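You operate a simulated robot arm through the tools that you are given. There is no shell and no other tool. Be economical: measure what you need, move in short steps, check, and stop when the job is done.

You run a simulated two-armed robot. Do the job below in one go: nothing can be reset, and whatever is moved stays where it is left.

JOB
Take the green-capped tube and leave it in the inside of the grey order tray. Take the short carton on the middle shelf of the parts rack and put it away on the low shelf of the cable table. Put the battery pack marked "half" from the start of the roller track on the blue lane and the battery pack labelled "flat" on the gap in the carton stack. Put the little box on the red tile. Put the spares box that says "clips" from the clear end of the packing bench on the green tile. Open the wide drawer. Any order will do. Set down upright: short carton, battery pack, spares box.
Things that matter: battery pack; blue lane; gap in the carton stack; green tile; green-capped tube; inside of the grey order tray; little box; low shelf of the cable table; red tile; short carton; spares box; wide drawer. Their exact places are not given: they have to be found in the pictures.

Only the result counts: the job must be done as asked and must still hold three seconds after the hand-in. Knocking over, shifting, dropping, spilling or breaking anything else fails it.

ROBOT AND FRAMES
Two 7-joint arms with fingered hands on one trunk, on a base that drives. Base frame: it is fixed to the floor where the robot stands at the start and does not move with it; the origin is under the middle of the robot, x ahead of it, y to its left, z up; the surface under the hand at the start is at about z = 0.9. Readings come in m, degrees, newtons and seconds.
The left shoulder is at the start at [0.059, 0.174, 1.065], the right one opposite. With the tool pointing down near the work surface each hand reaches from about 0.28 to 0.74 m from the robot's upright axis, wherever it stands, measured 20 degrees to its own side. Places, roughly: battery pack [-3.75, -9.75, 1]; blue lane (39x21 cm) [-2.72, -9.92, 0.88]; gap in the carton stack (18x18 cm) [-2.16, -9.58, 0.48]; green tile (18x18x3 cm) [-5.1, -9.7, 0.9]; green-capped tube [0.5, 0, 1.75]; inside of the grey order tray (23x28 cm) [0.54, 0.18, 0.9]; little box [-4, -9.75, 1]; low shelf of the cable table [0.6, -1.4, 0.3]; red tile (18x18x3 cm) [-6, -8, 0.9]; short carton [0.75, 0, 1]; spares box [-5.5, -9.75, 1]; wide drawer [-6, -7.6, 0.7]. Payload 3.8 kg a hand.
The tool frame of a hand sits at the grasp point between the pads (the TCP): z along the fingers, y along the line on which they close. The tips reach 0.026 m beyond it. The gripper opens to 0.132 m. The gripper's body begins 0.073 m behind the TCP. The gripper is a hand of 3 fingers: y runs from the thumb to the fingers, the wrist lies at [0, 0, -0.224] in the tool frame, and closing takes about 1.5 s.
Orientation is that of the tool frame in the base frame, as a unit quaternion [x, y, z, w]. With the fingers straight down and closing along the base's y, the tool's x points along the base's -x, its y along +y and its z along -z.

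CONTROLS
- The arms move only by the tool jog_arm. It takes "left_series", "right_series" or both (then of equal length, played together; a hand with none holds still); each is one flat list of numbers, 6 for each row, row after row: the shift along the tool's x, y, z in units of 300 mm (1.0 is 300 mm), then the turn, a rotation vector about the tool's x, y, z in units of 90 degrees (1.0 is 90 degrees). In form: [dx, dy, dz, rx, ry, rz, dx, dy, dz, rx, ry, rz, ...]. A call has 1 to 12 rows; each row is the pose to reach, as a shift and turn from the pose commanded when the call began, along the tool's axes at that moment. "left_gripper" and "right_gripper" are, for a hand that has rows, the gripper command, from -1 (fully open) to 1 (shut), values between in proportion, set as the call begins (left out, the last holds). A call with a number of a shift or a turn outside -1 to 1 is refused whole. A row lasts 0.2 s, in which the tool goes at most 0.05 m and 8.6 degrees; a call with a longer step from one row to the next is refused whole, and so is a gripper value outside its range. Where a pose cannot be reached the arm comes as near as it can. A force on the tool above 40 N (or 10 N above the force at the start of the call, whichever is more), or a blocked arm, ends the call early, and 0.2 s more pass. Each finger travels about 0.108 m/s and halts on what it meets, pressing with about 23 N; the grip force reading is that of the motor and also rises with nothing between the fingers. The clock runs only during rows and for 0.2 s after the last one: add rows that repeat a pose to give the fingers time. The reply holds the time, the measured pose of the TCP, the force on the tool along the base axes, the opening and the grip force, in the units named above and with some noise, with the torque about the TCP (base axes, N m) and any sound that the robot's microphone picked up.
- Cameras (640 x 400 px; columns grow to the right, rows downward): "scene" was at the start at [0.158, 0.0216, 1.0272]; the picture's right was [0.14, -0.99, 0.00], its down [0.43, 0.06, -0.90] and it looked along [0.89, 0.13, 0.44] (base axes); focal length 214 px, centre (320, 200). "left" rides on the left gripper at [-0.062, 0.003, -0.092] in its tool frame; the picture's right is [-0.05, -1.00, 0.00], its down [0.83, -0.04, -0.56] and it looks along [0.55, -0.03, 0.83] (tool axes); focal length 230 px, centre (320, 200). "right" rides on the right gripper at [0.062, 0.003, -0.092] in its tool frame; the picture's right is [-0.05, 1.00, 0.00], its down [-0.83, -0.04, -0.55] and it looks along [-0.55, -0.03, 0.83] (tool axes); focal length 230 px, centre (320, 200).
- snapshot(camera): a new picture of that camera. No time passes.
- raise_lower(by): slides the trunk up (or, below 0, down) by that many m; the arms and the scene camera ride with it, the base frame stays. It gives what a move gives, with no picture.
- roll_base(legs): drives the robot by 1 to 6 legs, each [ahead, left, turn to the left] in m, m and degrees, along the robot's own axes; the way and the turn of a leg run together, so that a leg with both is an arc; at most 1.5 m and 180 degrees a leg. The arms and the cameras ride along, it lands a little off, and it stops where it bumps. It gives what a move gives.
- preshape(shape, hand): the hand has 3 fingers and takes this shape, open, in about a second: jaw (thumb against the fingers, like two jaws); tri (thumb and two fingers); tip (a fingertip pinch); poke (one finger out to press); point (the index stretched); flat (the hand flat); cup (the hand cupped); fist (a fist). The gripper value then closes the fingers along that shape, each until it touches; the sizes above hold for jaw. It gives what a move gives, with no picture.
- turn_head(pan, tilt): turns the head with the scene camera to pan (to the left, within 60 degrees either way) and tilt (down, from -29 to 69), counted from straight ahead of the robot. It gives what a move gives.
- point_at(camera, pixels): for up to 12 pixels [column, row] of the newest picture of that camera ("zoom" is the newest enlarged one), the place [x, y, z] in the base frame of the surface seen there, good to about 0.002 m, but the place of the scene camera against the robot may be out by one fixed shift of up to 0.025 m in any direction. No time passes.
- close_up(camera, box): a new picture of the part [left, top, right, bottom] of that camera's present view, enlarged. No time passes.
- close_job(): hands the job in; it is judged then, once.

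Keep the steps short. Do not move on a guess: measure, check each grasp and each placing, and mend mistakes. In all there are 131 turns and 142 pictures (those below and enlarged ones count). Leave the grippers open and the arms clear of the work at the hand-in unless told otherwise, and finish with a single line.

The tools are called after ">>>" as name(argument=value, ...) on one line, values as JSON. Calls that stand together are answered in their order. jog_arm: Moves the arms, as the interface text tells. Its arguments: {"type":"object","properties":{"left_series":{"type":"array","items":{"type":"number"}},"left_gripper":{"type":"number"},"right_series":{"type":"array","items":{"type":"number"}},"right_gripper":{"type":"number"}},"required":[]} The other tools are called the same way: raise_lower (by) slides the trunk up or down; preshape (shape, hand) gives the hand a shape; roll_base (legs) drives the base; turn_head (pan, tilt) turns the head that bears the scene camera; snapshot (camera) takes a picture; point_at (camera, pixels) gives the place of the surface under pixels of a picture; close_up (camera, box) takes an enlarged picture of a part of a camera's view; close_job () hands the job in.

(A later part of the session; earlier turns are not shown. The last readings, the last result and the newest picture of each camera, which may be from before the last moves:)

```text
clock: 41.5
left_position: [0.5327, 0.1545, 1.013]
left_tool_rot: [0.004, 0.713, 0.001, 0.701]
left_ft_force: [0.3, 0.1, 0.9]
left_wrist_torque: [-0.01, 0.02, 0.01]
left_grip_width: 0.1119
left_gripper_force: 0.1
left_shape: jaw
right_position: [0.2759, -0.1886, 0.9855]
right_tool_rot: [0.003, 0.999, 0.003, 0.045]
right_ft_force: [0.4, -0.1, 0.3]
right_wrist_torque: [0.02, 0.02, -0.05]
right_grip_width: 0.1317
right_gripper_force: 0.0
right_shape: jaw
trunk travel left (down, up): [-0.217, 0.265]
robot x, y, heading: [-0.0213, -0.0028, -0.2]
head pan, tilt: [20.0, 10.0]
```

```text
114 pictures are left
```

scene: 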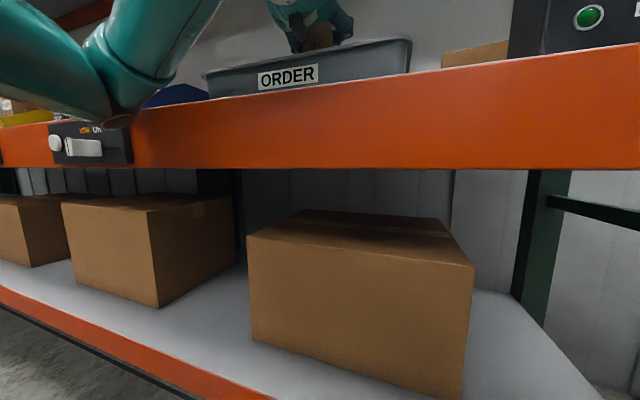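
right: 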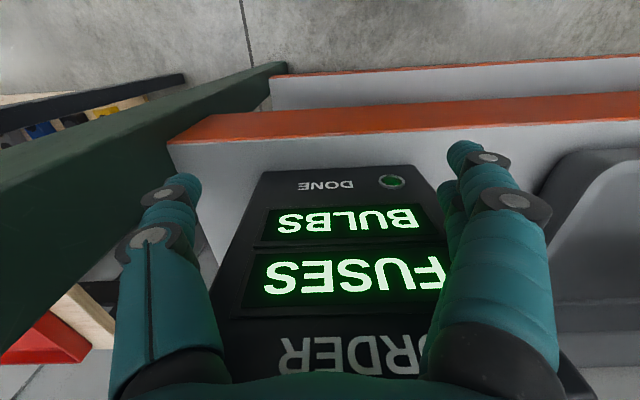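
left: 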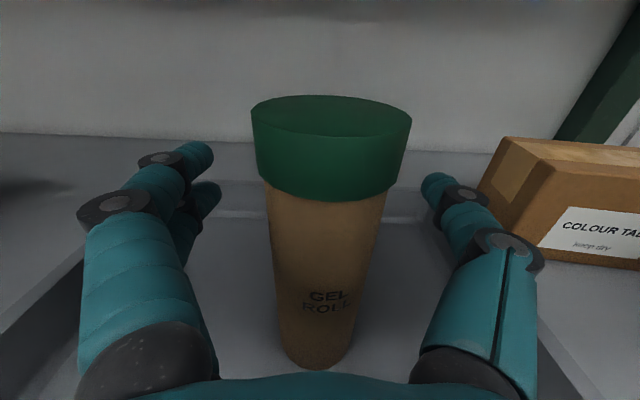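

Tube stands free in the tray. Back off 0.3, raise the trunk to its start height, and look toward the carton.

>>> roll_base(legs=[[-0.3, 0, 0]])

>>> raise_lower(by=0.158)

>>> snapshot(camera="left")

>>> snapshot(camera="scene")

```text
clock: 43.5
left_position: [0.2434, 0.1595, 1.006]
left_tool_rot: [0.001, 0.716, -0.001, 0.698]
left_ft_force: [-0.4, 0.2, -0.4]
left_wrist_torque: [0.02, 0.03, -0.01]
left_grip_width: 0.1119
left_gripper_force: 0.1
left_shape: jaw
right_position: [-0.0127, -0.1841, 0.9849]
right_tool_rot: [0.004, 0.999, 0.001, 0.039]
right_ft_force: [0.2, -0.3, 0.0]
right_wrist_torque: [-0.03, -0.02, 0.02]
right_grip_width: 0.1322
right_gripper_force: 0.0
right_shape: jaw
trunk travel left (down, up): [-0.217, 0.265]
robot x, y, heading: [-0.3192, -0.0004, -0.5]
head pan, tilt: [20.0, 10.0]
```

```text
clock: 45.3
left_position: [0.2439, 0.159, 1.1636]
left_tool_rot: [0.002, 0.717, -0.002, 0.697]
left_ft_force: [0.0, 0.0, 0.4]
left_wrist_torque: [-0.01, 0.0, -0.02]
left_grip_width: 0.1121
left_gripper_force: 0.1
left_shape: jaw
right_position: [-0.0123, -0.1836, 1.1412]
right_tool_rot: [0.005, 0.999, 0.001, 0.038]
right_ft_force: [-1.0, 1.3, 1.5]
right_wrist_torque: [-0.01, -0.03, 0.0]
right_grip_width: 0.1318
right_gripper_force: 0.0
right_shape: jaw
trunk travel left (down, up): [-0.375, 0.107]
robot x, y, heading: [-0.3187, -0.001, -0.5]
head pan, tilt: [20.0, 10.0]
```

```text
113 pictures are left
```

left: 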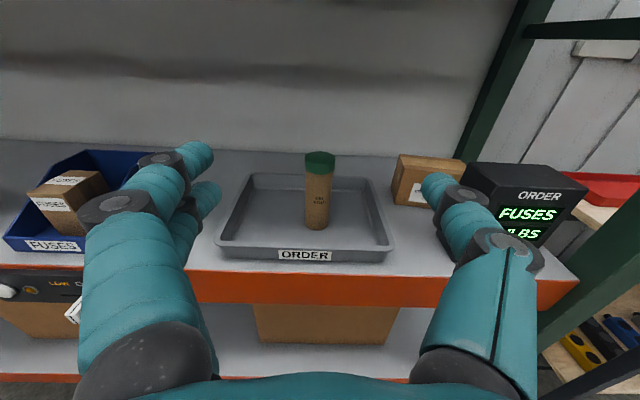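

```text
112 pictures are left
```

scene: 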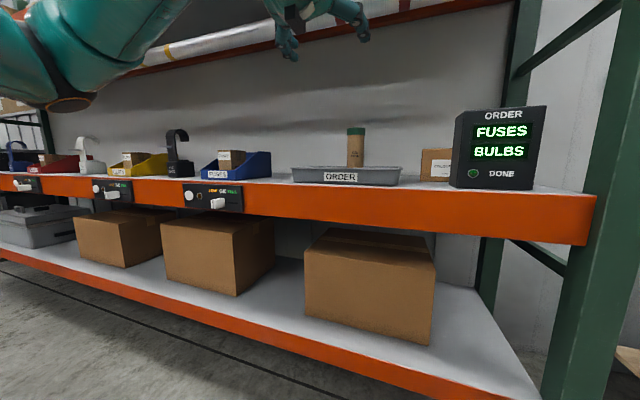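

Clear. Move base ahead 0.33 and right 0.06, with the level hand passing under the pipe and over the tube.

>>> roll_base(legs=[[0, -0.06, 0.4], [0.33, 0, 0]])

>>> snapshot(camera="left")

>>> snapshot(camera="scene")

```text
clock: 48.3
left_position: [0.5705, 0.1033, 1.1648]
left_tool_rot: [-0.001, 0.716, 0.001, 0.698]
left_ft_force: [0.4, -1.0, -0.3]
left_wrist_torque: [0.0, 0.01, 0.01]
left_grip_width: 0.1121
left_gripper_force: 0.1
left_shape: jaw
right_position: [0.3169, -0.2431, 1.1411]
right_tool_rot: [0.001, 0.999, 0.0, 0.04]
right_ft_force: [0.0, 0.4, -0.7]
right_wrist_torque: [0.02, 0.02, 0.02]
right_grip_width: 0.1319
right_gripper_force: 0.1
right_shape: jaw
trunk travel left (down, up): [-0.375, 0.107]
robot x, y, heading: [0.0092, -0.0592, 0.1]
head pan, tilt: [20.0, 10.0]
```

```text
111 pictures are left
```

left: 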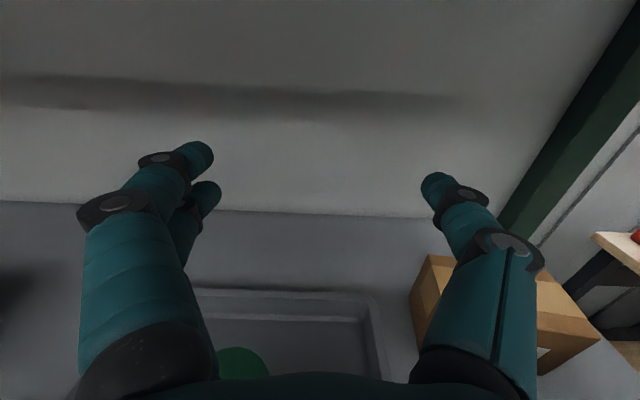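

```text
110 pictures are left
```

scene: 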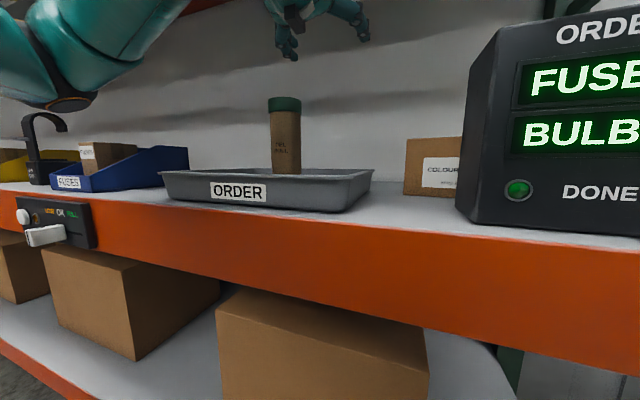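

Carton is at lower right. First push the hand forward past the pipe, still level.

>>> point_at(camera="left", pixels=[[431, 258], [599, 336], [416, 297], [545, 275], [240, 360], [375, 305]])

>>> jog_arm(left_series=[0.026, -0.092, 0.1, 0, 0, 0, 0.053, -0.184, 0.2, 0, 0, 0, 0.08, -0.275, 0.3, 0, 0, 0, 0.106, -0.367, 0.4, 0, 0, 0, 0.106, -0.367, 0.4, 0, 0, 0], left_gripper=-1)

>>> snapshot(camera="scene")

```text
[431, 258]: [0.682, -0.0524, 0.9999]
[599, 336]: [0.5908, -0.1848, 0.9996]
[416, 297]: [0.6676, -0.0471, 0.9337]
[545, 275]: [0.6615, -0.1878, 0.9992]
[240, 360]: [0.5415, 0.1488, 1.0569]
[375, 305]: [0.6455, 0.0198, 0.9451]
```

```text
clock: 49.5
left_position: [0.6909, -0.0072, 1.13]
left_tool_rot: [-0.001, 0.716, 0.0, 0.698]
left_ft_force: [-0.7, 0.2, 0.8]
left_wrist_torque: [0.02, 0.01, -0.02]
left_grip_width: 0.1319
left_gripper_force: 0.0
left_shape: jaw
right_position: [0.3143, -0.2416, 1.1428]
right_tool_rot: [0.001, 0.999, 0.0, 0.04]
right_ft_force: [-0.2, 0.9, 0.7]
right_wrist_torque: [-0.02, 0.01, 0.02]
right_grip_width: 0.1319
right_gripper_force: 0.0
right_shape: jaw
trunk travel left (down, up): [-0.375, 0.107]
robot x, y, heading: [0.0111, -0.0615, -0.1]
head pan, tilt: [20.0, 10.0]
```

```text
109 pictures are left
```

scene: 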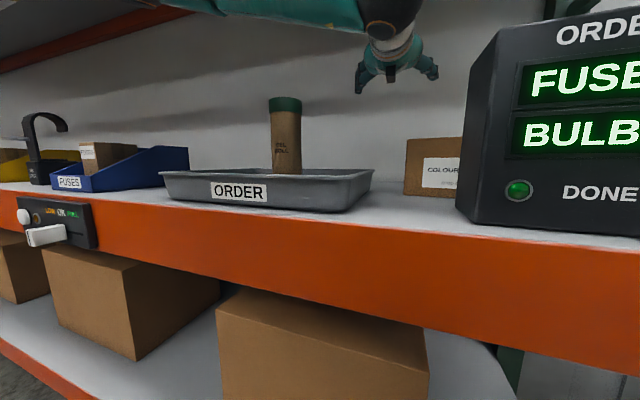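

Now pitch the hand down while sinking slightly, keeping behind the pipe.

>>> jog_arm(left_series=[0.014, -0.014, -0.008, 0, 0.082, 0, 0.028, -0.028, -0.016, 0, 0.164, 0, 0.042, -0.042, -0.024, 0, 0.246, 0, 0.056, -0.056, -0.032, 0, 0.328, 0, 0.07, -0.07, -0.04, 0, 0.41, 0, 0.084, -0.084, -0.048, 0, 0.492, 0, 0.098, -0.098, -0.056, 0, 0.574, 0, 0.112, -0.112, -0.064, 0, 0.656, 0, 0.126, -0.126, -0.072, 0, 0.738, 0, 0.14, -0.14, -0.08, 0, 0.82, 0, 0.155, -0.155, -0.088, 0, 0.902, 0, 0.169, -0.167, -0.096, 0, 0.983, 0])

>>> snapshot(camera="left")

>>> snapshot(camera="scene")

```text
clock: 52.1
left_position: [0.6389, -0.0475, 1.0736]
left_tool_rot: [0.0, 1.0, 0.0, -0.001]
left_ft_force: [-0.6, 0.1, 0.2]
left_wrist_torque: [-0.05, 0.02, 0.0]
left_grip_width: 0.1316
left_gripper_force: 0.1
left_shape: jaw
left hand out of reach, approached as far as the arm can: row 12
right_position: [0.3155, -0.2417, 1.1424]
right_tool_rot: [0.0, 0.999, 0.0, 0.039]
right_ft_force: [0.5, 1.6, 0.5]
right_wrist_torque: [0.02, -0.02, 0.0]
right_grip_width: 0.1318
right_gripper_force: 0.2
right_shape: jaw
trunk travel left (down, up): [-0.375, 0.107]
robot x, y, heading: [0.0149, -0.0593, 0.2]
head pan, tilt: [20.0, 10.0]
```

```text
108 pictures are left
```

left: 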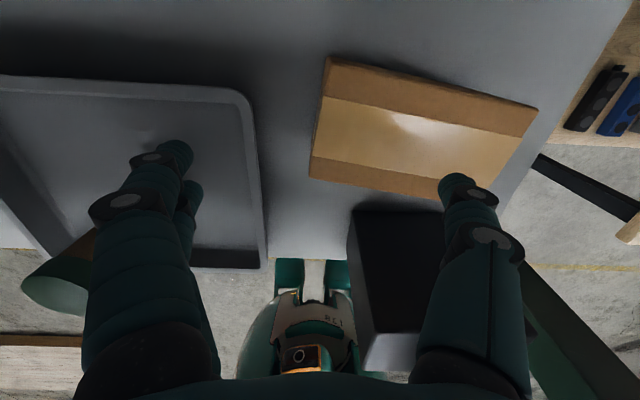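

```text
107 pictures are left
```

scene: 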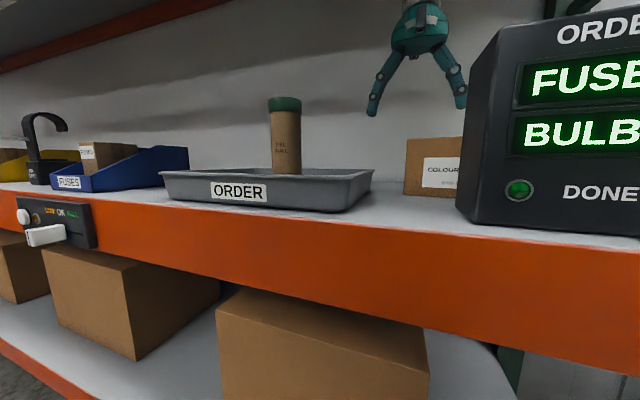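

Hand is pointing down. Now turn it about the vertical so it closes across the carton's 7 cm depth, and move over its centre (0.636, -0.119).

>>> jog_arm(left_series=[0.001, -0.024, 0.01, 0, 0, -0.091, 0.002, -0.048, 0.02, 0, 0, -0.182, 0.003, -0.072, 0.03, 0, 0, -0.273, 0.004, -0.096, 0.04, 0, 0, -0.365, 0.005, -0.12, 0.045, 0, 0, -0.456, 0.006, -0.144, 0.045, 0, 0, -0.547, 0.007, -0.168, 0.045, 0, 0, -0.638, 0.008, -0.192, 0.045, 0, 0, -0.73, 0.009, -0.216, 0.045, 0, 0, -0.82, 0.01, -0.24, 0.045, 0, 0, -0.912, 0.01, -0.24, 0.045, 0, 0, -0.912])

>>> snapshot(camera="left")

>>> snapshot(camera="scene")

```text
clock: 54.5
left_position: [0.6187, -0.1103, 1.0586]
left_tool_rot: [-0.657, 0.754, -0.001, 0.0]
left_ft_force: [-0.4, 0.3, -0.4]
left_wrist_torque: [0.01, 0.01, 0.0]
left_grip_width: 0.1321
left_gripper_force: 0.1
left_shape: jaw
left hand out of reach, approached as far as the arm can: row 5, 6, 7, 8, 9, 10, 11
right_position: [0.3172, -0.2434, 1.1413]
right_tool_rot: [0.001, 0.999, 0.0, 0.039]
right_ft_force: [-0.3, -0.1, 0.3]
right_wrist_torque: [-0.02, 0.0, 0.02]
right_grip_width: 0.1319
right_gripper_force: 0.3
right_shape: jaw
trunk travel left (down, up): [-0.375, 0.107]
robot x, y, heading: [0.0127, -0.0631, 0.1]
head pan, tilt: [20.0, 10.0]
```

```text
106 pictures are left
```

left: 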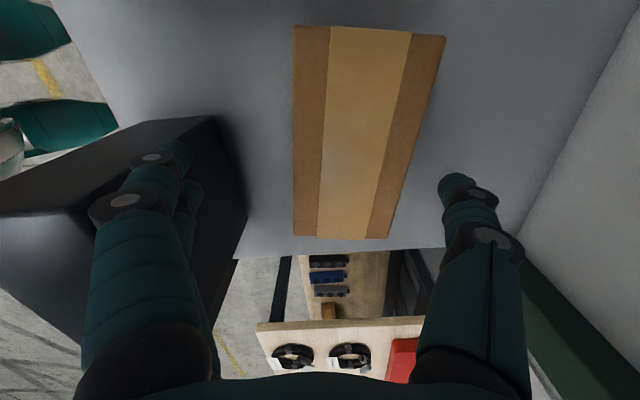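

```text
105 pictures are left
```

scene: 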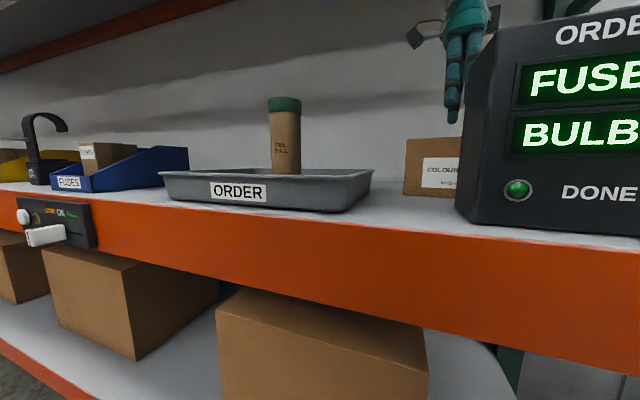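

Orientation is right, but the arm is at its limit, 2 cm short. Nudge the base 2.5 cm forward.

>>> roll_base(legs=[[0.025, 0, 0]])

>>> snapshot(camera="left")

```text
clock: 55.3
left_position: [0.6427, -0.1113, 1.0592]
left_tool_rot: [-0.657, 0.754, -0.001, 0.001]
left_ft_force: [-0.7, -0.1, 0.5]
left_wrist_torque: [-0.02, -0.01, -0.04]
left_grip_width: 0.1318
left_gripper_force: 0.0
left_shape: jaw
right_position: [0.3395, -0.2436, 1.1416]
right_tool_rot: [0.001, 0.999, 0.001, 0.04]
right_ft_force: [0.0, -0.3, 0.2]
right_wrist_torque: [0.01, 0.01, 0.02]
right_grip_width: 0.132
right_gripper_force: 0.0
right_shape: jaw
trunk travel left (down, up): [-0.375, 0.107]
robot x, y, heading: [0.0384, -0.0608, -0.1]
head pan, tilt: [20.0, 10.0]
```

```text
104 pictures are left
```

left: 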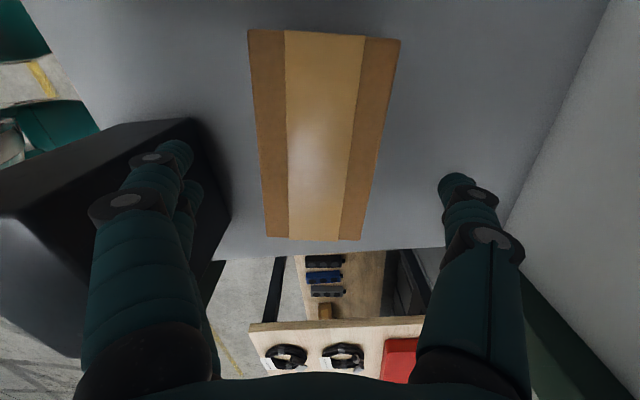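

Fingers straddle the carton. Descend to z≈0.955 with a small centring shift.

>>> jog_arm(left_series=[0.03, 0.02, 0, 0, 0, 0, 0.03, 0.02, 0.08, 0, 0, 0, 0.03, 0.02, 0.16, 0, 0, 0, 0.03, 0.02, 0.24, 0, 0, 0, 0.03, 0.02, 0.32, 0, 0, 0, 0.03, 0.02, 0.347, 0, 0, 0, 0.03, 0.02, 0.347, 0, 0, 0])

>>> snapshot(camera="left")

```text
clock: 56.9
left_position: [0.6533, -0.1297, 0.9646]
left_tool_rot: [-0.657, 0.754, 0.0, 0.001]
left_ft_force: [-4.8, 0.9, 18.5]
left_wrist_torque: [0.15, 0.76, 0.01]
left_grip_width: 0.1315
left_gripper_force: 0.0
left_shape: jaw
left hand out of reach, approached as far as the arm can: row 2, 3, 4, 5, 6, 7
right_position: [0.3379, -0.2434, 1.1426]
right_tool_rot: [0.001, 0.999, 0.002, 0.04]
right_ft_force: [0.0, -0.5, -0.3]
right_wrist_torque: [0.01, -0.02, -0.02]
right_grip_width: 0.1321
right_gripper_force: 0.0
right_shape: jaw
trunk travel left (down, up): [-0.375, 0.107]
robot x, y, heading: [0.0351, -0.0605, -0.3]
head pan, tilt: [20.0, 10.0]
```

```text
103 pictures are left
```

left: 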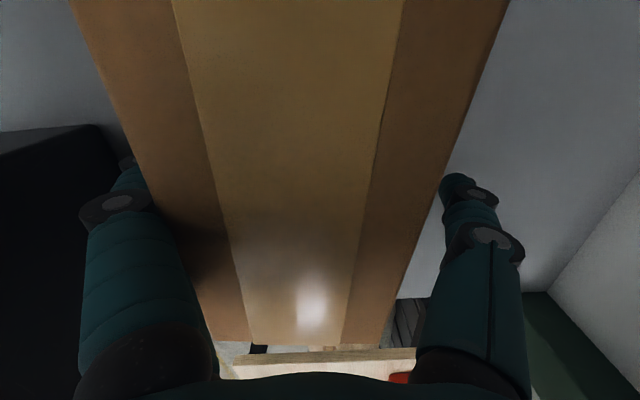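

There is 18 N upward force on the near finger; check the scene before doing anything.

>>> close_up(camera="scene", box=[360, 0, 560, 125])

>>> snapshot(camera="scene")

>>> point_at(camera="left", pixels=[[100, 60], [200, 320], [480, 60], [400, 280], [130, 165], [300, 40], [300, 330], [50, 140]])

```text
3.20 times, centred on (460, 62) of scene
```

zoom: 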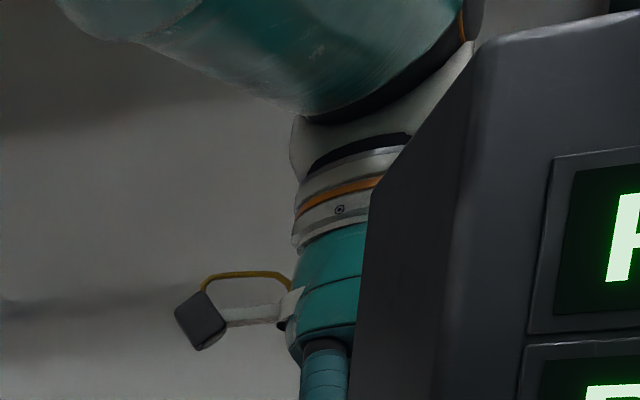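

```text
101 pictures are left
```

scene: 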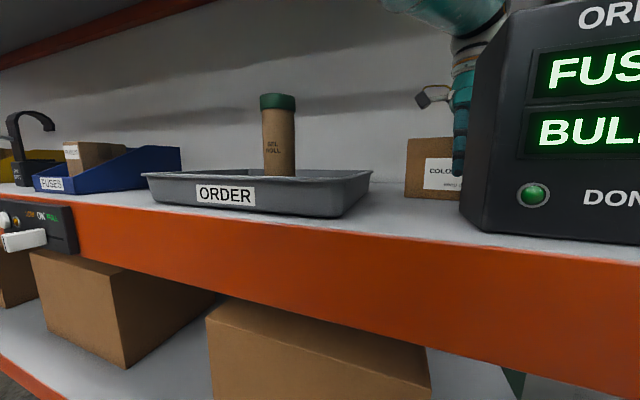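

```text
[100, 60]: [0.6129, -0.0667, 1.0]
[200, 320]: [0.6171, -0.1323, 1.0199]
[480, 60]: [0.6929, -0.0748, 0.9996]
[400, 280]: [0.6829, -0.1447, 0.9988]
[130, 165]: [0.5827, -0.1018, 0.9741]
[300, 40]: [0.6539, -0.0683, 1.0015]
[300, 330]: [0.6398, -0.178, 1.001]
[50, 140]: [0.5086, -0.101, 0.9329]
```

The finger roots, which are narrower than the tips, ride on the carton's top edge and nudged it about 1 cm; it is still standing. Rise 3 cm and re-check.

>>> jog_arm(left_series=[0, 0, -0.05, 0, 0, 0, 0, 0, -0.09, 0, 0, 0, 0, 0, -0.09, 0, 0, 0])

>>> snapshot(camera="left")

```text
clock: 57.7
left_position: [0.6547, -0.1287, 0.9879]
left_tool_rot: [-0.656, 0.754, 0.0, 0.0]
left_ft_force: [0.1, 0.7, 0.1]
left_wrist_torque: [0.03, 0.01, 0.0]
left_grip_width: 0.132
left_gripper_force: 0.1
left_shape: jaw
right_position: [0.3408, -0.244, 1.1409]
right_tool_rot: [0.001, 0.999, 0.0, 0.039]
right_ft_force: [-0.1, 0.1, 0.0]
right_wrist_torque: [0.03, 0.01, 0.02]
right_grip_width: 0.1319
right_gripper_force: 0.0
right_shape: jaw
trunk travel left (down, up): [-0.375, 0.107]
robot x, y, heading: [0.0381, -0.0586, -0.1]
head pan, tilt: [20.0, 10.0]
```

```text
100 pictures are left
```

left: 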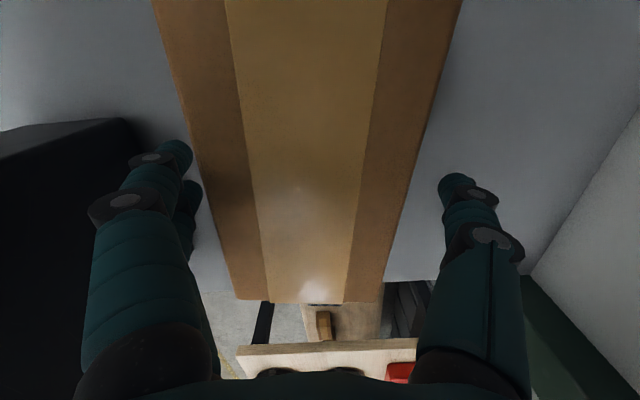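

Free and centred. Shift 1 cm toward the carton's middle, sink 9 mm and close.

>>> jog_arm(left_series=[-0.033, 0, 0.0, 0, 0, 0, -0.033, 0, 0.03, 0, 0, 0])

>>> jog_arm(left_series=[0, 0, 0, 0, 0, 0, 0, 0, 0, 0, 0, 0, 0, 0, 0, 0, 0, 0, 0, 0, 0, 0, 0, 0, 0, 0, 0, 0, 0, 0, 0, 0, 0, 0, 0, 0], left_gripper=1)

>>> snapshot(camera="left")

```text
clock: 58.3
left_position: [0.6569, -0.1194, 0.9792]
left_tool_rot: [-0.657, 0.754, -0.001, 0.001]
left_ft_force: [-0.5, -0.3, -0.3]
left_wrist_torque: [0.01, 0.02, -0.04]
left_grip_width: 0.132
left_gripper_force: 0.0
left_shape: jaw
right_position: [0.3407, -0.2424, 1.1409]
right_tool_rot: [0.001, 0.999, 0.0, 0.039]
right_ft_force: [-0.3, 0.0, 0.4]
right_wrist_torque: [0.02, -0.02, -0.02]
right_grip_width: 0.132
right_gripper_force: 0.0
right_shape: jaw
trunk travel left (down, up): [-0.375, 0.107]
robot x, y, heading: [0.0347, -0.0567, 0.3]
head pan, tilt: [20.0, 10.0]
```

```text
clock: 59.7
left_position: [0.6561, -0.121, 0.9796]
left_tool_rot: [-0.657, 0.754, 0.0, 0.001]
left_ft_force: [-1.4, 0.6, 0.6]
left_wrist_torque: [0.0, 0.02, 0.04]
left_grip_width: 0.0793
left_gripper_force: 22.8
left_shape: jaw
right_position: [0.3405, -0.2429, 1.1413]
right_tool_rot: [0.0, 0.999, 0.001, 0.039]
right_ft_force: [-0.7, 0.3, 0.6]
right_wrist_torque: [0.0, -0.02, 0.01]
right_grip_width: 0.1319
right_gripper_force: 0.0
right_shape: jaw
trunk travel left (down, up): [-0.375, 0.107]
robot x, y, heading: [0.0337, -0.0614, 0.0]
head pan, tilt: [20.0, 10.0]
```

```text
99 pictures are left
```

left: 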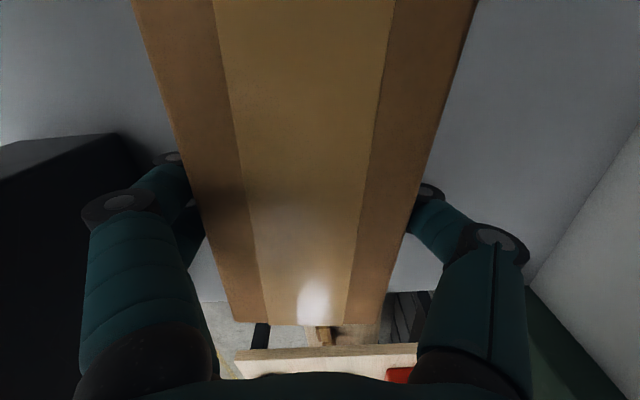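

Gripped (0.079, 23 N). Lift 1.5 cm, turn the carton lengthwise (long side along x) and shift to y≈-0.045, the gap between tray and display.

>>> jog_arm(left_series=[0, 0, -0.045, 0, 0, 0, -0.025, 0.003, -0.045, 0, 0, 0.091, -0.05, 0.007, -0.045, 0, 0, 0.182, -0.075, 0.01, -0.045, 0, 0, 0.273, -0.1, 0.014, -0.045, 0, 0, 0.365, -0.125, 0.017, -0.045, 0, 0, 0.456, -0.15, 0.02, -0.045, 0, 0, 0.547, -0.175, 0.024, -0.045, 0, 0, 0.638, -0.2, 0.028, -0.045, 0, 0, 0.73, -0.225, 0.031, -0.045, 0, 0, 0.82, -0.248, 0.034, -0.045, 0, 0, 0.912, -0.248, 0.034, -0.045, 0, 0, 0.912])

>>> snapshot(camera="left")

>>> snapshot(camera="scene")

```text
clock: 62.3
left_position: [0.6571, -0.0463, 0.9929]
left_tool_rot: [0.0, 1.0, 0.0, -0.001]
left_ft_force: [0.6, -0.7, -1.9]
left_wrist_torque: [-0.04, -0.03, -0.03]
left_grip_width: 0.0793
left_gripper_force: 22.7
left_shape: jaw
right_position: [0.3416, -0.2439, 1.1423]
right_tool_rot: [0.001, 0.999, 0.001, 0.039]
right_ft_force: [-0.7, 0.2, -0.5]
right_wrist_torque: [0.02, -0.04, 0.02]
right_grip_width: 0.1317
right_gripper_force: 0.1
right_shape: jaw
trunk travel left (down, up): [-0.375, 0.107]
robot x, y, heading: [0.0353, -0.0607, -0.3]
head pan, tilt: [20.0, 10.0]
```

```text
98 pictures are left
```

left: 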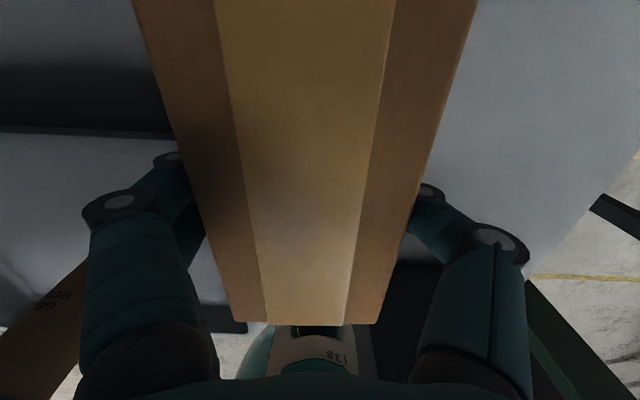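

```text
97 pictures are left
```

scene: 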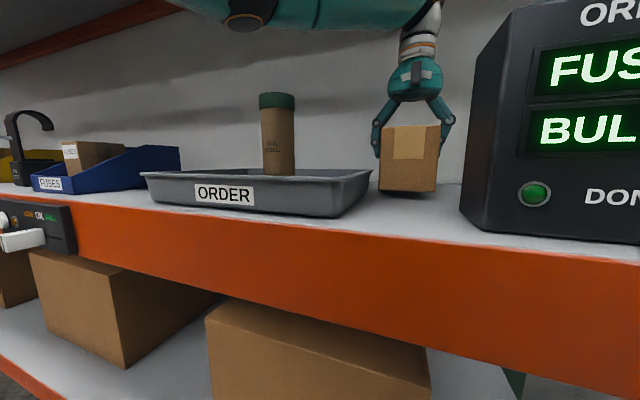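

The carton fits the gap. Check heights of elbow, forearm and tube before backing out.

>>> point_at(camera="scene", pixels=[[245, 28], [300, 25], [380, 25], [410, 5], [420, 50], [275, 97], [440, 185], [382, 185], [360, 185], [470, 190], [200, 5]])

```text
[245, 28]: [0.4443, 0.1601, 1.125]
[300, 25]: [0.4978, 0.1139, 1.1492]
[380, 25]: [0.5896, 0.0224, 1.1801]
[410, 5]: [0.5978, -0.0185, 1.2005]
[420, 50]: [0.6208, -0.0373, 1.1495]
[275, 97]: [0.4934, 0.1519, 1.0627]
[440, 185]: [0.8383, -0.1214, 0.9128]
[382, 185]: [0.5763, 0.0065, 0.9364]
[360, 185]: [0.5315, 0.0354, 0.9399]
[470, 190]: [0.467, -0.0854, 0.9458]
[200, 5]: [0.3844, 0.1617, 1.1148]
```

Elbow bottom is 1.125, above the tube (1.055). Back straight out 0.45 m.

>>> roll_base(legs=[[-0.12, 0, 0]])

>>> snapshot(camera="scene")

```text
clock: 63.6
left_position: [0.5381, -0.0453, 0.9933]
left_tool_rot: [0.0, 1.0, 0.0, 0.001]
left_ft_force: [-0.2, -0.4, -2.2]
left_wrist_torque: [-0.02, -0.03, 0.01]
left_grip_width: 0.0791
left_gripper_force: 23.2
left_shape: jaw
right_position: [0.2217, -0.2429, 1.1425]
right_tool_rot: [0.001, 0.999, 0.001, 0.039]
right_ft_force: [-0.4, -0.2, -0.2]
right_wrist_torque: [0.02, -0.01, 0.03]
right_grip_width: 0.1321
right_gripper_force: 0.0
right_shape: jaw
trunk travel left (down, up): [-0.375, 0.107]
robot x, y, heading: [-0.0814, -0.0604, 0.0]
head pan, tilt: [20.0, 10.0]
```

```text
96 pictures are left
```

scene: 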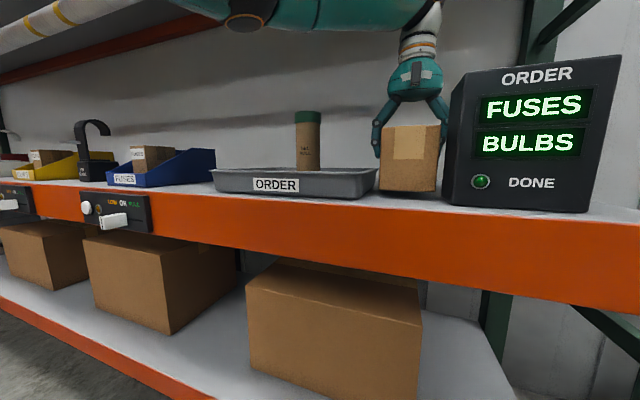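

Clear both sides. Continue back 0.4.

>>> roll_base(legs=[[-0.4, 0, 0]])

>>> turn_head(pan=-55, tilt=15)

>>> snapshot(camera="scene")

```text
clock: 64.5
left_position: [0.5179, -0.0433, 0.9915]
left_tool_rot: [-0.018, 1.0, -0.002, 0.014]
left_ft_force: [12.0, -2.3, -3.9]
left_wrist_torque: [0.19, 0.46, 0.65]
left_grip_width: 0.0793
left_gripper_force: 22.9
left_shape: jaw
right_position: [0.1905, -0.2447, 1.1412]
right_tool_rot: [0.001, 0.999, 0.001, 0.039]
right_ft_force: [0.4, 0.7, 0.3]
right_wrist_torque: [0.0, 0.0, 0.0]
right_grip_width: 0.1317
right_gripper_force: 0.0
right_shape: jaw
trunk travel left (down, up): [-0.375, 0.107]
robot x, y, heading: [-0.1185, -0.0589, -0.2]
head pan, tilt: [20.0, 10.0]
stopped in leg 1: the force on the tool passed its limit at 75 N (the readings are from after the stop); the commanded pose is now the measured one
```

```text
clock: 66.0
left_position: [0.5187, -0.0428, 0.9902]
left_tool_rot: [-0.016, 1.0, -0.002, 0.013]
left_ft_force: [16.2, -1.4, -5.4]
left_wrist_torque: [0.2, 0.65, 1.0]
left_grip_width: 0.0792
left_gripper_force: 22.9
left_shape: jaw
right_position: [0.1921, -0.243, 1.1414]
right_tool_rot: [0.001, 0.999, 0.001, 0.038]
right_ft_force: [0.7, -0.4, 0.9]
right_wrist_torque: [0.01, 0.0, 0.0]
right_grip_width: 0.1319
right_gripper_force: 0.1
right_shape: jaw
trunk travel left (down, up): [-0.375, 0.107]
robot x, y, heading: [-0.1176, -0.0613, -0.3]
head pan, tilt: [-55.0, 15.0]
```

```text
95 pictures are left
```

scene: 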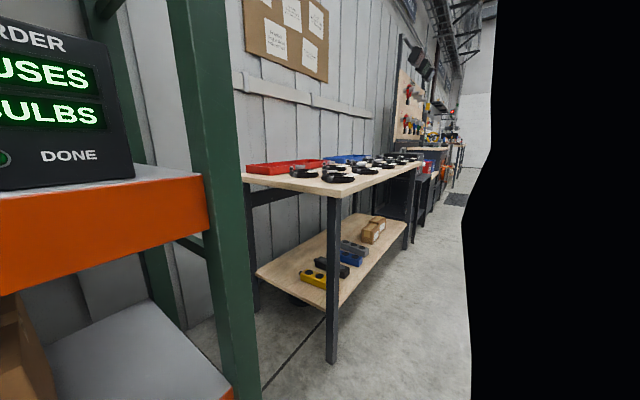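

The torque says contact at y≈-0.105: the thumb knuckle met the display's back edge. Drive forward again at once, then check the display.

>>> roll_base(legs=[[0.14, 0, 0]])

>>> turn_head(pan=0, tilt=10)

>>> snapshot(camera="scene")

```text
clock: 67.3
left_position: [0.6538, -0.0417, 0.9912]
left_tool_rot: [-0.016, 1.0, -0.003, 0.013]
left_ft_force: [-0.9, 0.3, -3.0]
left_wrist_torque: [-0.02, 0.02, 0.0]
left_grip_width: 0.0788
left_gripper_force: 22.2
left_shape: jaw
right_position: [0.3293, -0.2419, 1.1426]
right_tool_rot: [-0.001, 0.999, 0.002, 0.039]
right_ft_force: [1.5, -0.1, 0.1]
right_wrist_torque: [0.0, 0.02, 0.01]
right_grip_width: 0.1321
right_gripper_force: 0.1
right_shape: jaw
trunk travel left (down, up): [-0.375, 0.107]
robot x, y, heading: [0.0209, -0.0559, 0.0]
head pan, tilt: [-55.0, 15.0]
```

```text
clock: 68.6
left_position: [0.6541, -0.0413, 0.9924]
left_tool_rot: [-0.015, 1.0, -0.003, 0.013]
left_ft_force: [-0.3, -0.7, -2.2]
left_wrist_torque: [0.0, -0.06, -0.02]
left_grip_width: 0.0793
left_gripper_force: 23.0
left_shape: jaw
right_position: [0.3291, -0.2431, 1.1415]
right_tool_rot: [0.0, 0.999, 0.001, 0.04]
right_ft_force: [0.5, -0.3, 0.2]
right_wrist_torque: [0.02, -0.02, 0.02]
right_grip_width: 0.1316
right_gripper_force: 0.1
right_shape: jaw
trunk travel left (down, up): [-0.375, 0.107]
robot x, y, heading: [0.0229, -0.0582, 0.1]
head pan, tilt: [0.0, 10.0]
```

```text
94 pictures are left
```

scene: 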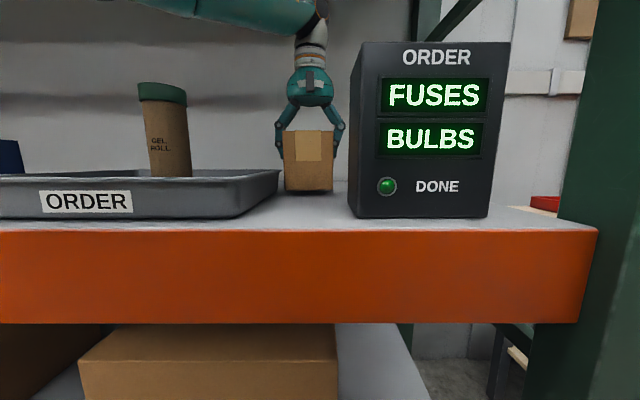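

>>> point_at(camera="scene", pixels=[[387, 186], [380, 216], [480, 216], [358, 215], [415, 145], [60, 202]])

```text
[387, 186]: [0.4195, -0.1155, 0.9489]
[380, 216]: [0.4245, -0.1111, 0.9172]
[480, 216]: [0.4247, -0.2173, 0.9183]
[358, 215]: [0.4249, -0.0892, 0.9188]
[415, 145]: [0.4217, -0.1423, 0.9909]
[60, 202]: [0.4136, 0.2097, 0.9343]
```

The display has not moved (button reads the same within 1 mm). Now lift and pitch the carton forward to level, reversing the way the hand came in.

>>> jog_arm(left_series=[-0.02, 0, -0.13, 0, 0, 0, -0.03, 0, -0.25, 0, 0, 0, -0.04, 0.003, -0.27, 0, -0.09, 0, -0.05, 0.006, -0.29, 0, -0.18, 0, -0.06, 0.01, -0.31, 0, -0.27, 0, -0.07, 0.014, -0.33, 0, -0.36, 0, -0.08, 0.017, -0.35, 0, -0.45, 0, -0.09, 0.02, -0.37, 0, -0.54, 0, -0.1, 0.024, -0.39, 0, -0.63, 0, -0.11, 0.028, -0.41, 0, -0.72, 0, -0.12, 0.031, -0.43, 0, -0.81, 0, -0.12, 0.035, -0.45, 0, -0.9, 0])

>>> snapshot(camera="scene")

```text
clock: 71.2
left_position: [0.6863, -0.0287, 1.1274]
left_tool_rot: [-0.014, 0.75, 0.007, 0.661]
left_ft_force: [0.3, 0.2, -2.1]
left_wrist_torque: [-0.01, 0.09, 0.0]
left_grip_width: 0.0789
left_gripper_force: 23.2
left_shape: jaw
right_position: [0.3297, -0.2427, 1.1424]
right_tool_rot: [0.0, 0.999, 0.001, 0.039]
right_ft_force: [-1.0, 0.2, -0.3]
right_wrist_torque: [0.0, 0.0, 0.02]
right_grip_width: 0.1319
right_gripper_force: 0.1
right_shape: jaw
trunk travel left (down, up): [-0.375, 0.107]
robot x, y, heading: [0.0234, -0.0613, -0.0]
head pan, tilt: [0.0, 10.0]
```

```text
93 pictures are left
```

scene: 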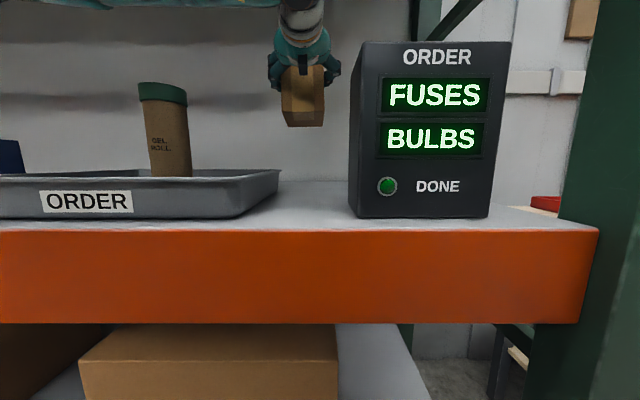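

Good. Shift left 3.5 cm and back out.

>>> jog_arm(left_series=[0, 0.06, 0, 0, 0, 0, -0.03, 0.12, 0, 0, 0, 0, -0.03, 0.12, 0, 0, 0, 0])

>>> roll_base(legs=[[-0.5, 0, 0]])

>>> turn_head(pan=-40, tilt=12)

>>> snapshot(camera="scene")

```text
clock: 72.0
left_position: [0.6869, 0.0071, 1.1356]
left_tool_rot: [-0.014, 0.752, 0.008, 0.659]
left_ft_force: [-0.3, 0.4, -2.9]
left_wrist_torque: [0.0, 0.08, 0.0]
left_grip_width: 0.079
left_gripper_force: 22.9
left_shape: jaw
right_position: [0.3297, -0.2432, 1.1421]
right_tool_rot: [0.0, 0.999, 0.001, 0.041]
right_ft_force: [0.2, 0.8, -0.2]
right_wrist_torque: [-0.01, 0.0, 0.0]
right_grip_width: 0.1319
right_gripper_force: 0.0
right_shape: jaw
trunk travel left (down, up): [-0.375, 0.107]
robot x, y, heading: [0.0263, -0.0598, 0.3]
head pan, tilt: [0.0, 10.0]
```

```text
clock: 74.9
left_position: [0.1981, 0.0086, 1.1376]
left_tool_rot: [-0.016, 0.752, 0.01, 0.659]
left_ft_force: [0.3, -0.1, -2.1]
left_wrist_torque: [-0.02, 0.06, 0.0]
left_grip_width: 0.0789
left_gripper_force: 23.4
left_shape: jaw
right_position: [-0.1591, -0.2418, 1.1408]
right_tool_rot: [-0.002, 0.999, 0.001, 0.04]
right_ft_force: [0.8, 0.6, -0.6]
right_wrist_torque: [-0.01, -0.05, -0.04]
right_grip_width: 0.1318
right_gripper_force: 0.0
right_shape: jaw
trunk travel left (down, up): [-0.375, 0.107]
robot x, y, heading: [-0.4608, -0.0624, 0.3]
head pan, tilt: [0.0, 10.0]
```

```text
clock: 76.0
left_position: [0.1986, 0.0084, 1.1374]
left_tool_rot: [-0.016, 0.752, 0.01, 0.659]
left_ft_force: [0.2, 0.6, -2.5]
left_wrist_torque: [0.0, 0.06, 0.0]
left_grip_width: 0.0791
left_gripper_force: 23.5
left_shape: jaw
right_position: [-0.1589, -0.2416, 1.1427]
right_tool_rot: [-0.003, 0.999, 0.001, 0.04]
right_ft_force: [-0.2, -0.4, 0.1]
right_wrist_torque: [-0.04, -0.02, 0.01]
right_grip_width: 0.1319
right_gripper_force: 0.1
right_shape: jaw
trunk travel left (down, up): [-0.375, 0.107]
robot x, y, heading: [-0.4655, -0.0667, 0.4]
head pan, tilt: [-40.0, 12.0]
```

```text
92 pictures are left
```

scene: 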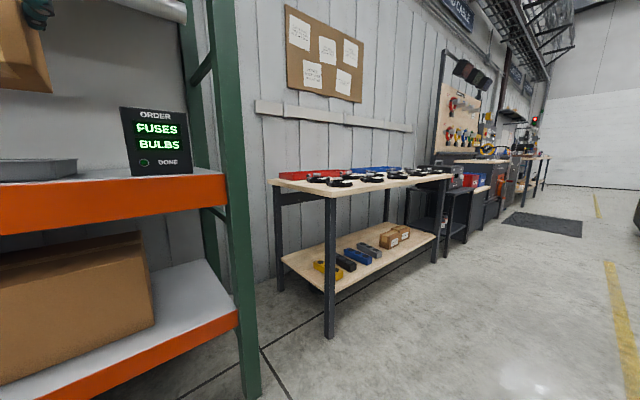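

Free of the rack. Measure the cable table, and drive 1.3 m right to face it.

>>> point_at(camera="scene", pixels=[[283, 258], [328, 289], [434, 237], [335, 265], [328, 200], [450, 180], [275, 182], [345, 240], [300, 255]])

>>> roll_base(legs=[[0, -1.25, 0]])

>>> turn_head(pan=0, tilt=35)

>>> snapshot(camera="scene")

```text
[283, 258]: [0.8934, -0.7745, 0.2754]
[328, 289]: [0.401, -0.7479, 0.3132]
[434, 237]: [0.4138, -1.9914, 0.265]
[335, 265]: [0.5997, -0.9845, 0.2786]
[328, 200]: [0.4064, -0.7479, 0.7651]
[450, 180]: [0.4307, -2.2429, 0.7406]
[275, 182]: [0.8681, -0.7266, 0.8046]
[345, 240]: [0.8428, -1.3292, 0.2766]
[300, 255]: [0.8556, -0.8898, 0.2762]
```

```text
clock: 87.1
left_position: [0.2071, -1.2371, 1.1367]
left_tool_rot: [-0.017, 0.751, 0.01, 0.659]
left_ft_force: [-0.1, 0.0, -2.3]
left_wrist_torque: [0.01, 0.07, 0.02]
left_grip_width: 0.0791
left_gripper_force: 23.1
left_shape: jaw
right_position: [-0.1487, -1.4899, 1.141]
right_tool_rot: [-0.003, 0.999, 0.001, 0.04]
right_ft_force: [1.0, 0.1, -0.5]
right_wrist_torque: [-0.02, -0.01, -0.01]
right_grip_width: 0.1321
right_gripper_force: 0.1
right_shape: jaw
trunk travel left (down, up): [-0.375, 0.107]
robot x, y, heading: [-0.4591, -1.3129, 0.5]
head pan, tilt: [-40.0, 12.0]
```

```text
clock: 88.2
left_position: [0.2078, -1.2376, 1.1363]
left_tool_rot: [-0.017, 0.751, 0.01, 0.66]
left_ft_force: [0.2, 0.5, -2.5]
left_wrist_torque: [0.0, 0.07, -0.01]
left_grip_width: 0.0793
left_gripper_force: 23.4
left_shape: jaw
right_position: [-0.1491, -1.4887, 1.1418]
right_tool_rot: [-0.003, 0.999, 0.001, 0.04]
right_ft_force: [-0.4, -0.1, 0.0]
right_wrist_torque: [0.0, -0.01, -0.04]
right_grip_width: 0.1318
right_gripper_force: 0.1
right_shape: jaw
trunk travel left (down, up): [-0.375, 0.107]
robot x, y, heading: [-0.4577, -1.309, 0.7]
head pan, tilt: [0.0, 35.0]
```

```text
91 pictures are left
```

scene: 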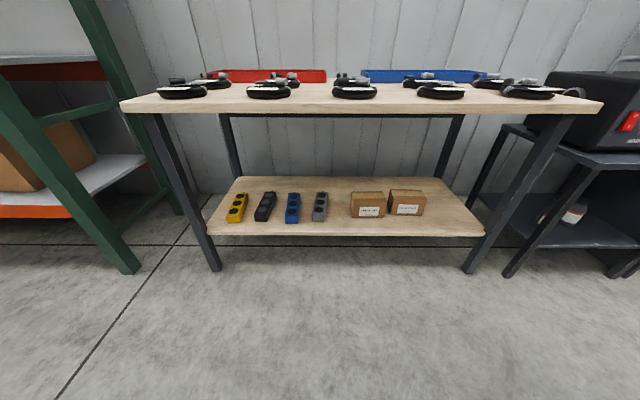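

The low shelf has free space to the right of the two boxes, around (450, 210). Measure.

>>> point_at(camera="scene", pixels=[[425, 214], [423, 195], [388, 214], [450, 228], [450, 190], [480, 232], [440, 210], [353, 217], [326, 220], [340, 230], [350, 94], [480, 130]])

>>> close_up(camera="scene", box=[280, 160, 500, 297])

```text
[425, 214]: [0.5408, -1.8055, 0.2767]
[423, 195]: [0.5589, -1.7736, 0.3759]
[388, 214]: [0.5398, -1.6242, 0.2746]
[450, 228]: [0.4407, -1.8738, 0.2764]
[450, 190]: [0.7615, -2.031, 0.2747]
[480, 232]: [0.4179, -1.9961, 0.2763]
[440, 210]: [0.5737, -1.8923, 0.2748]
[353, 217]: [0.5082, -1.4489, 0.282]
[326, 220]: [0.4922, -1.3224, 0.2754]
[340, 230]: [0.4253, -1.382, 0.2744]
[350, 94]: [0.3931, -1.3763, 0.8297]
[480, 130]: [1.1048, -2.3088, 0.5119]
```

```text
2.91 times, centred on (390, 228) of scene
```

zoom: 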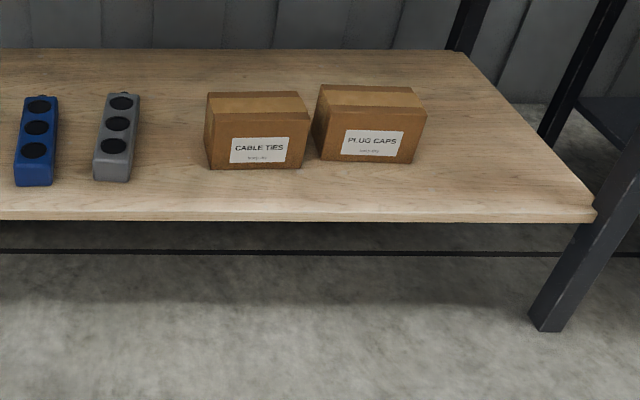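

Free spot: y between -1.81 and -2.02. I'll target the carton centre at (0.50, -1.91), lengthwise along x. Lower the trunk here, away from the table.

>>> raise_lower(by=-0.375)

```text
clock: 91.8
left_position: [0.2064, -1.2381, 0.7621]
left_tool_rot: [-0.017, 0.752, 0.01, 0.659]
left_ft_force: [-1.1, 0.6, -1.0]
left_wrist_torque: [-0.02, 0.1, 0.0]
left_grip_width: 0.0793
left_gripper_force: 23.4
left_shape: jaw
right_position: [-0.1478, -1.4893, 0.7687]
right_tool_rot: [-0.004, 0.999, 0.001, 0.04]
right_ft_force: [0.3, 0.8, -1.1]
right_wrist_torque: [-0.02, 0.0, 0.0]
right_grip_width: 0.1317
right_gripper_force: 0.0
right_shape: jaw
trunk travel left (down, up): [0.0, 0.482]
robot x, y, heading: [-0.4535, -1.3086, 0.2]
head pan, tilt: [0.0, 35.0]
```

Now pitch the hand back to vertical while lowering to z≈0.48.

>>> jog_arm(left_series=[0.086, 0, -0.005, 0, 0.083, 0, 0.172, 0, -0.01, 0, 0.166, 0, 0.258, 0, -0.015, 0, 0.25, 0, 0.344, 0, -0.02, 0, 0.333, 0, 0.43, 0, -0.026, 0, 0.416, 0, 0.516, 0, -0.032, 0, 0.5, 0, 0.602, 0, -0.038, 0, 0.583, 0, 0.688, 0, -0.044, 0, 0.666, 0, 0.774, 0, -0.05, 0, 0.75, 0, 0.86, 0, -0.055, 0, 0.833, 0, 0.95, 0, -0.06, 0, 0.917, 0, 0.95, 0, -0.06, 0, 0.917, 0])

>>> snapshot(camera="left")

>>> turn_head(pan=20, tilt=35)

>>> snapshot(camera="scene")

```text
clock: 94.4
left_position: [0.1535, -1.2422, 0.4827]
left_tool_rot: [-0.021, 1.0, -0.004, -0.002]
left_ft_force: [-0.1, -0.4, -2.7]
left_wrist_torque: [0.02, 0.0, 0.04]
left_grip_width: 0.0792
left_gripper_force: 23.0
left_shape: jaw
right_position: [-0.1483, -1.4891, 0.767]
right_tool_rot: [-0.003, 0.999, 0.001, 0.041]
right_ft_force: [-0.3, 0.3, -0.7]
right_wrist_torque: [-0.03, -0.03, -0.04]
right_grip_width: 0.1321
right_gripper_force: 0.0
right_shape: jaw
trunk travel left (down, up): [0.0, 0.482]
robot x, y, heading: [-0.4563, -1.3106, 0.5]
head pan, tilt: [0.0, 35.0]
```

```text
89 pictures are left
```

left: 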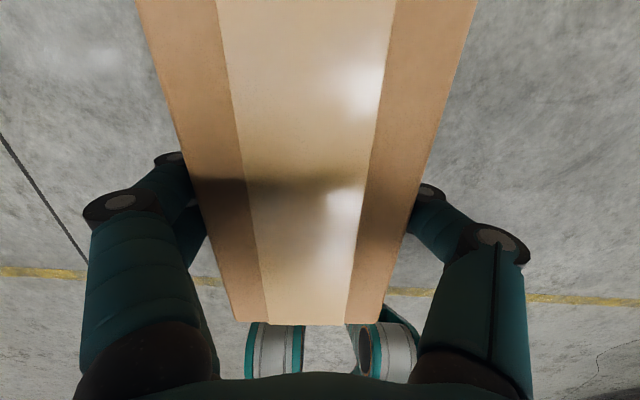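

```text
clock: 95.2
left_position: [0.1524, -1.2418, 0.483]
left_tool_rot: [-0.021, 1.0, -0.004, 0.0]
left_ft_force: [-0.2, 0.0, -2.9]
left_wrist_torque: [-0.01, -0.01, 0.01]
left_grip_width: 0.0792
left_gripper_force: 23.5
left_shape: jaw
right_position: [-0.1473, -1.4892, 0.7669]
right_tool_rot: [-0.003, 0.999, 0.001, 0.04]
right_ft_force: [0.7, -0.3, -0.1]
right_wrist_torque: [0.0, -0.02, -0.01]
right_grip_width: 0.1317
right_gripper_force: 0.1
right_shape: jaw
trunk travel left (down, up): [0.0, 0.482]
robot x, y, heading: [-0.4543, -1.3061, 0.5]
head pan, tilt: [20.0, 35.0]
```

```text
88 pictures are left
```

scene: 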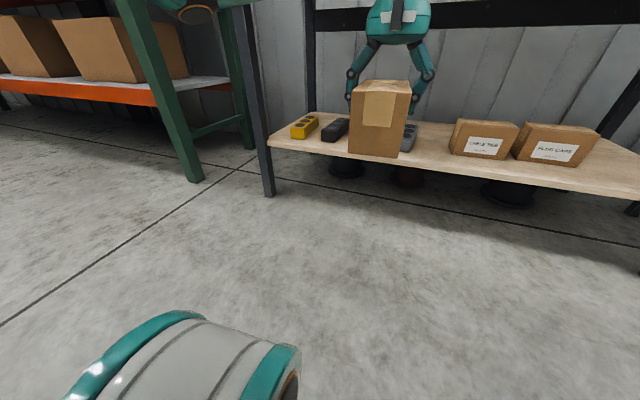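

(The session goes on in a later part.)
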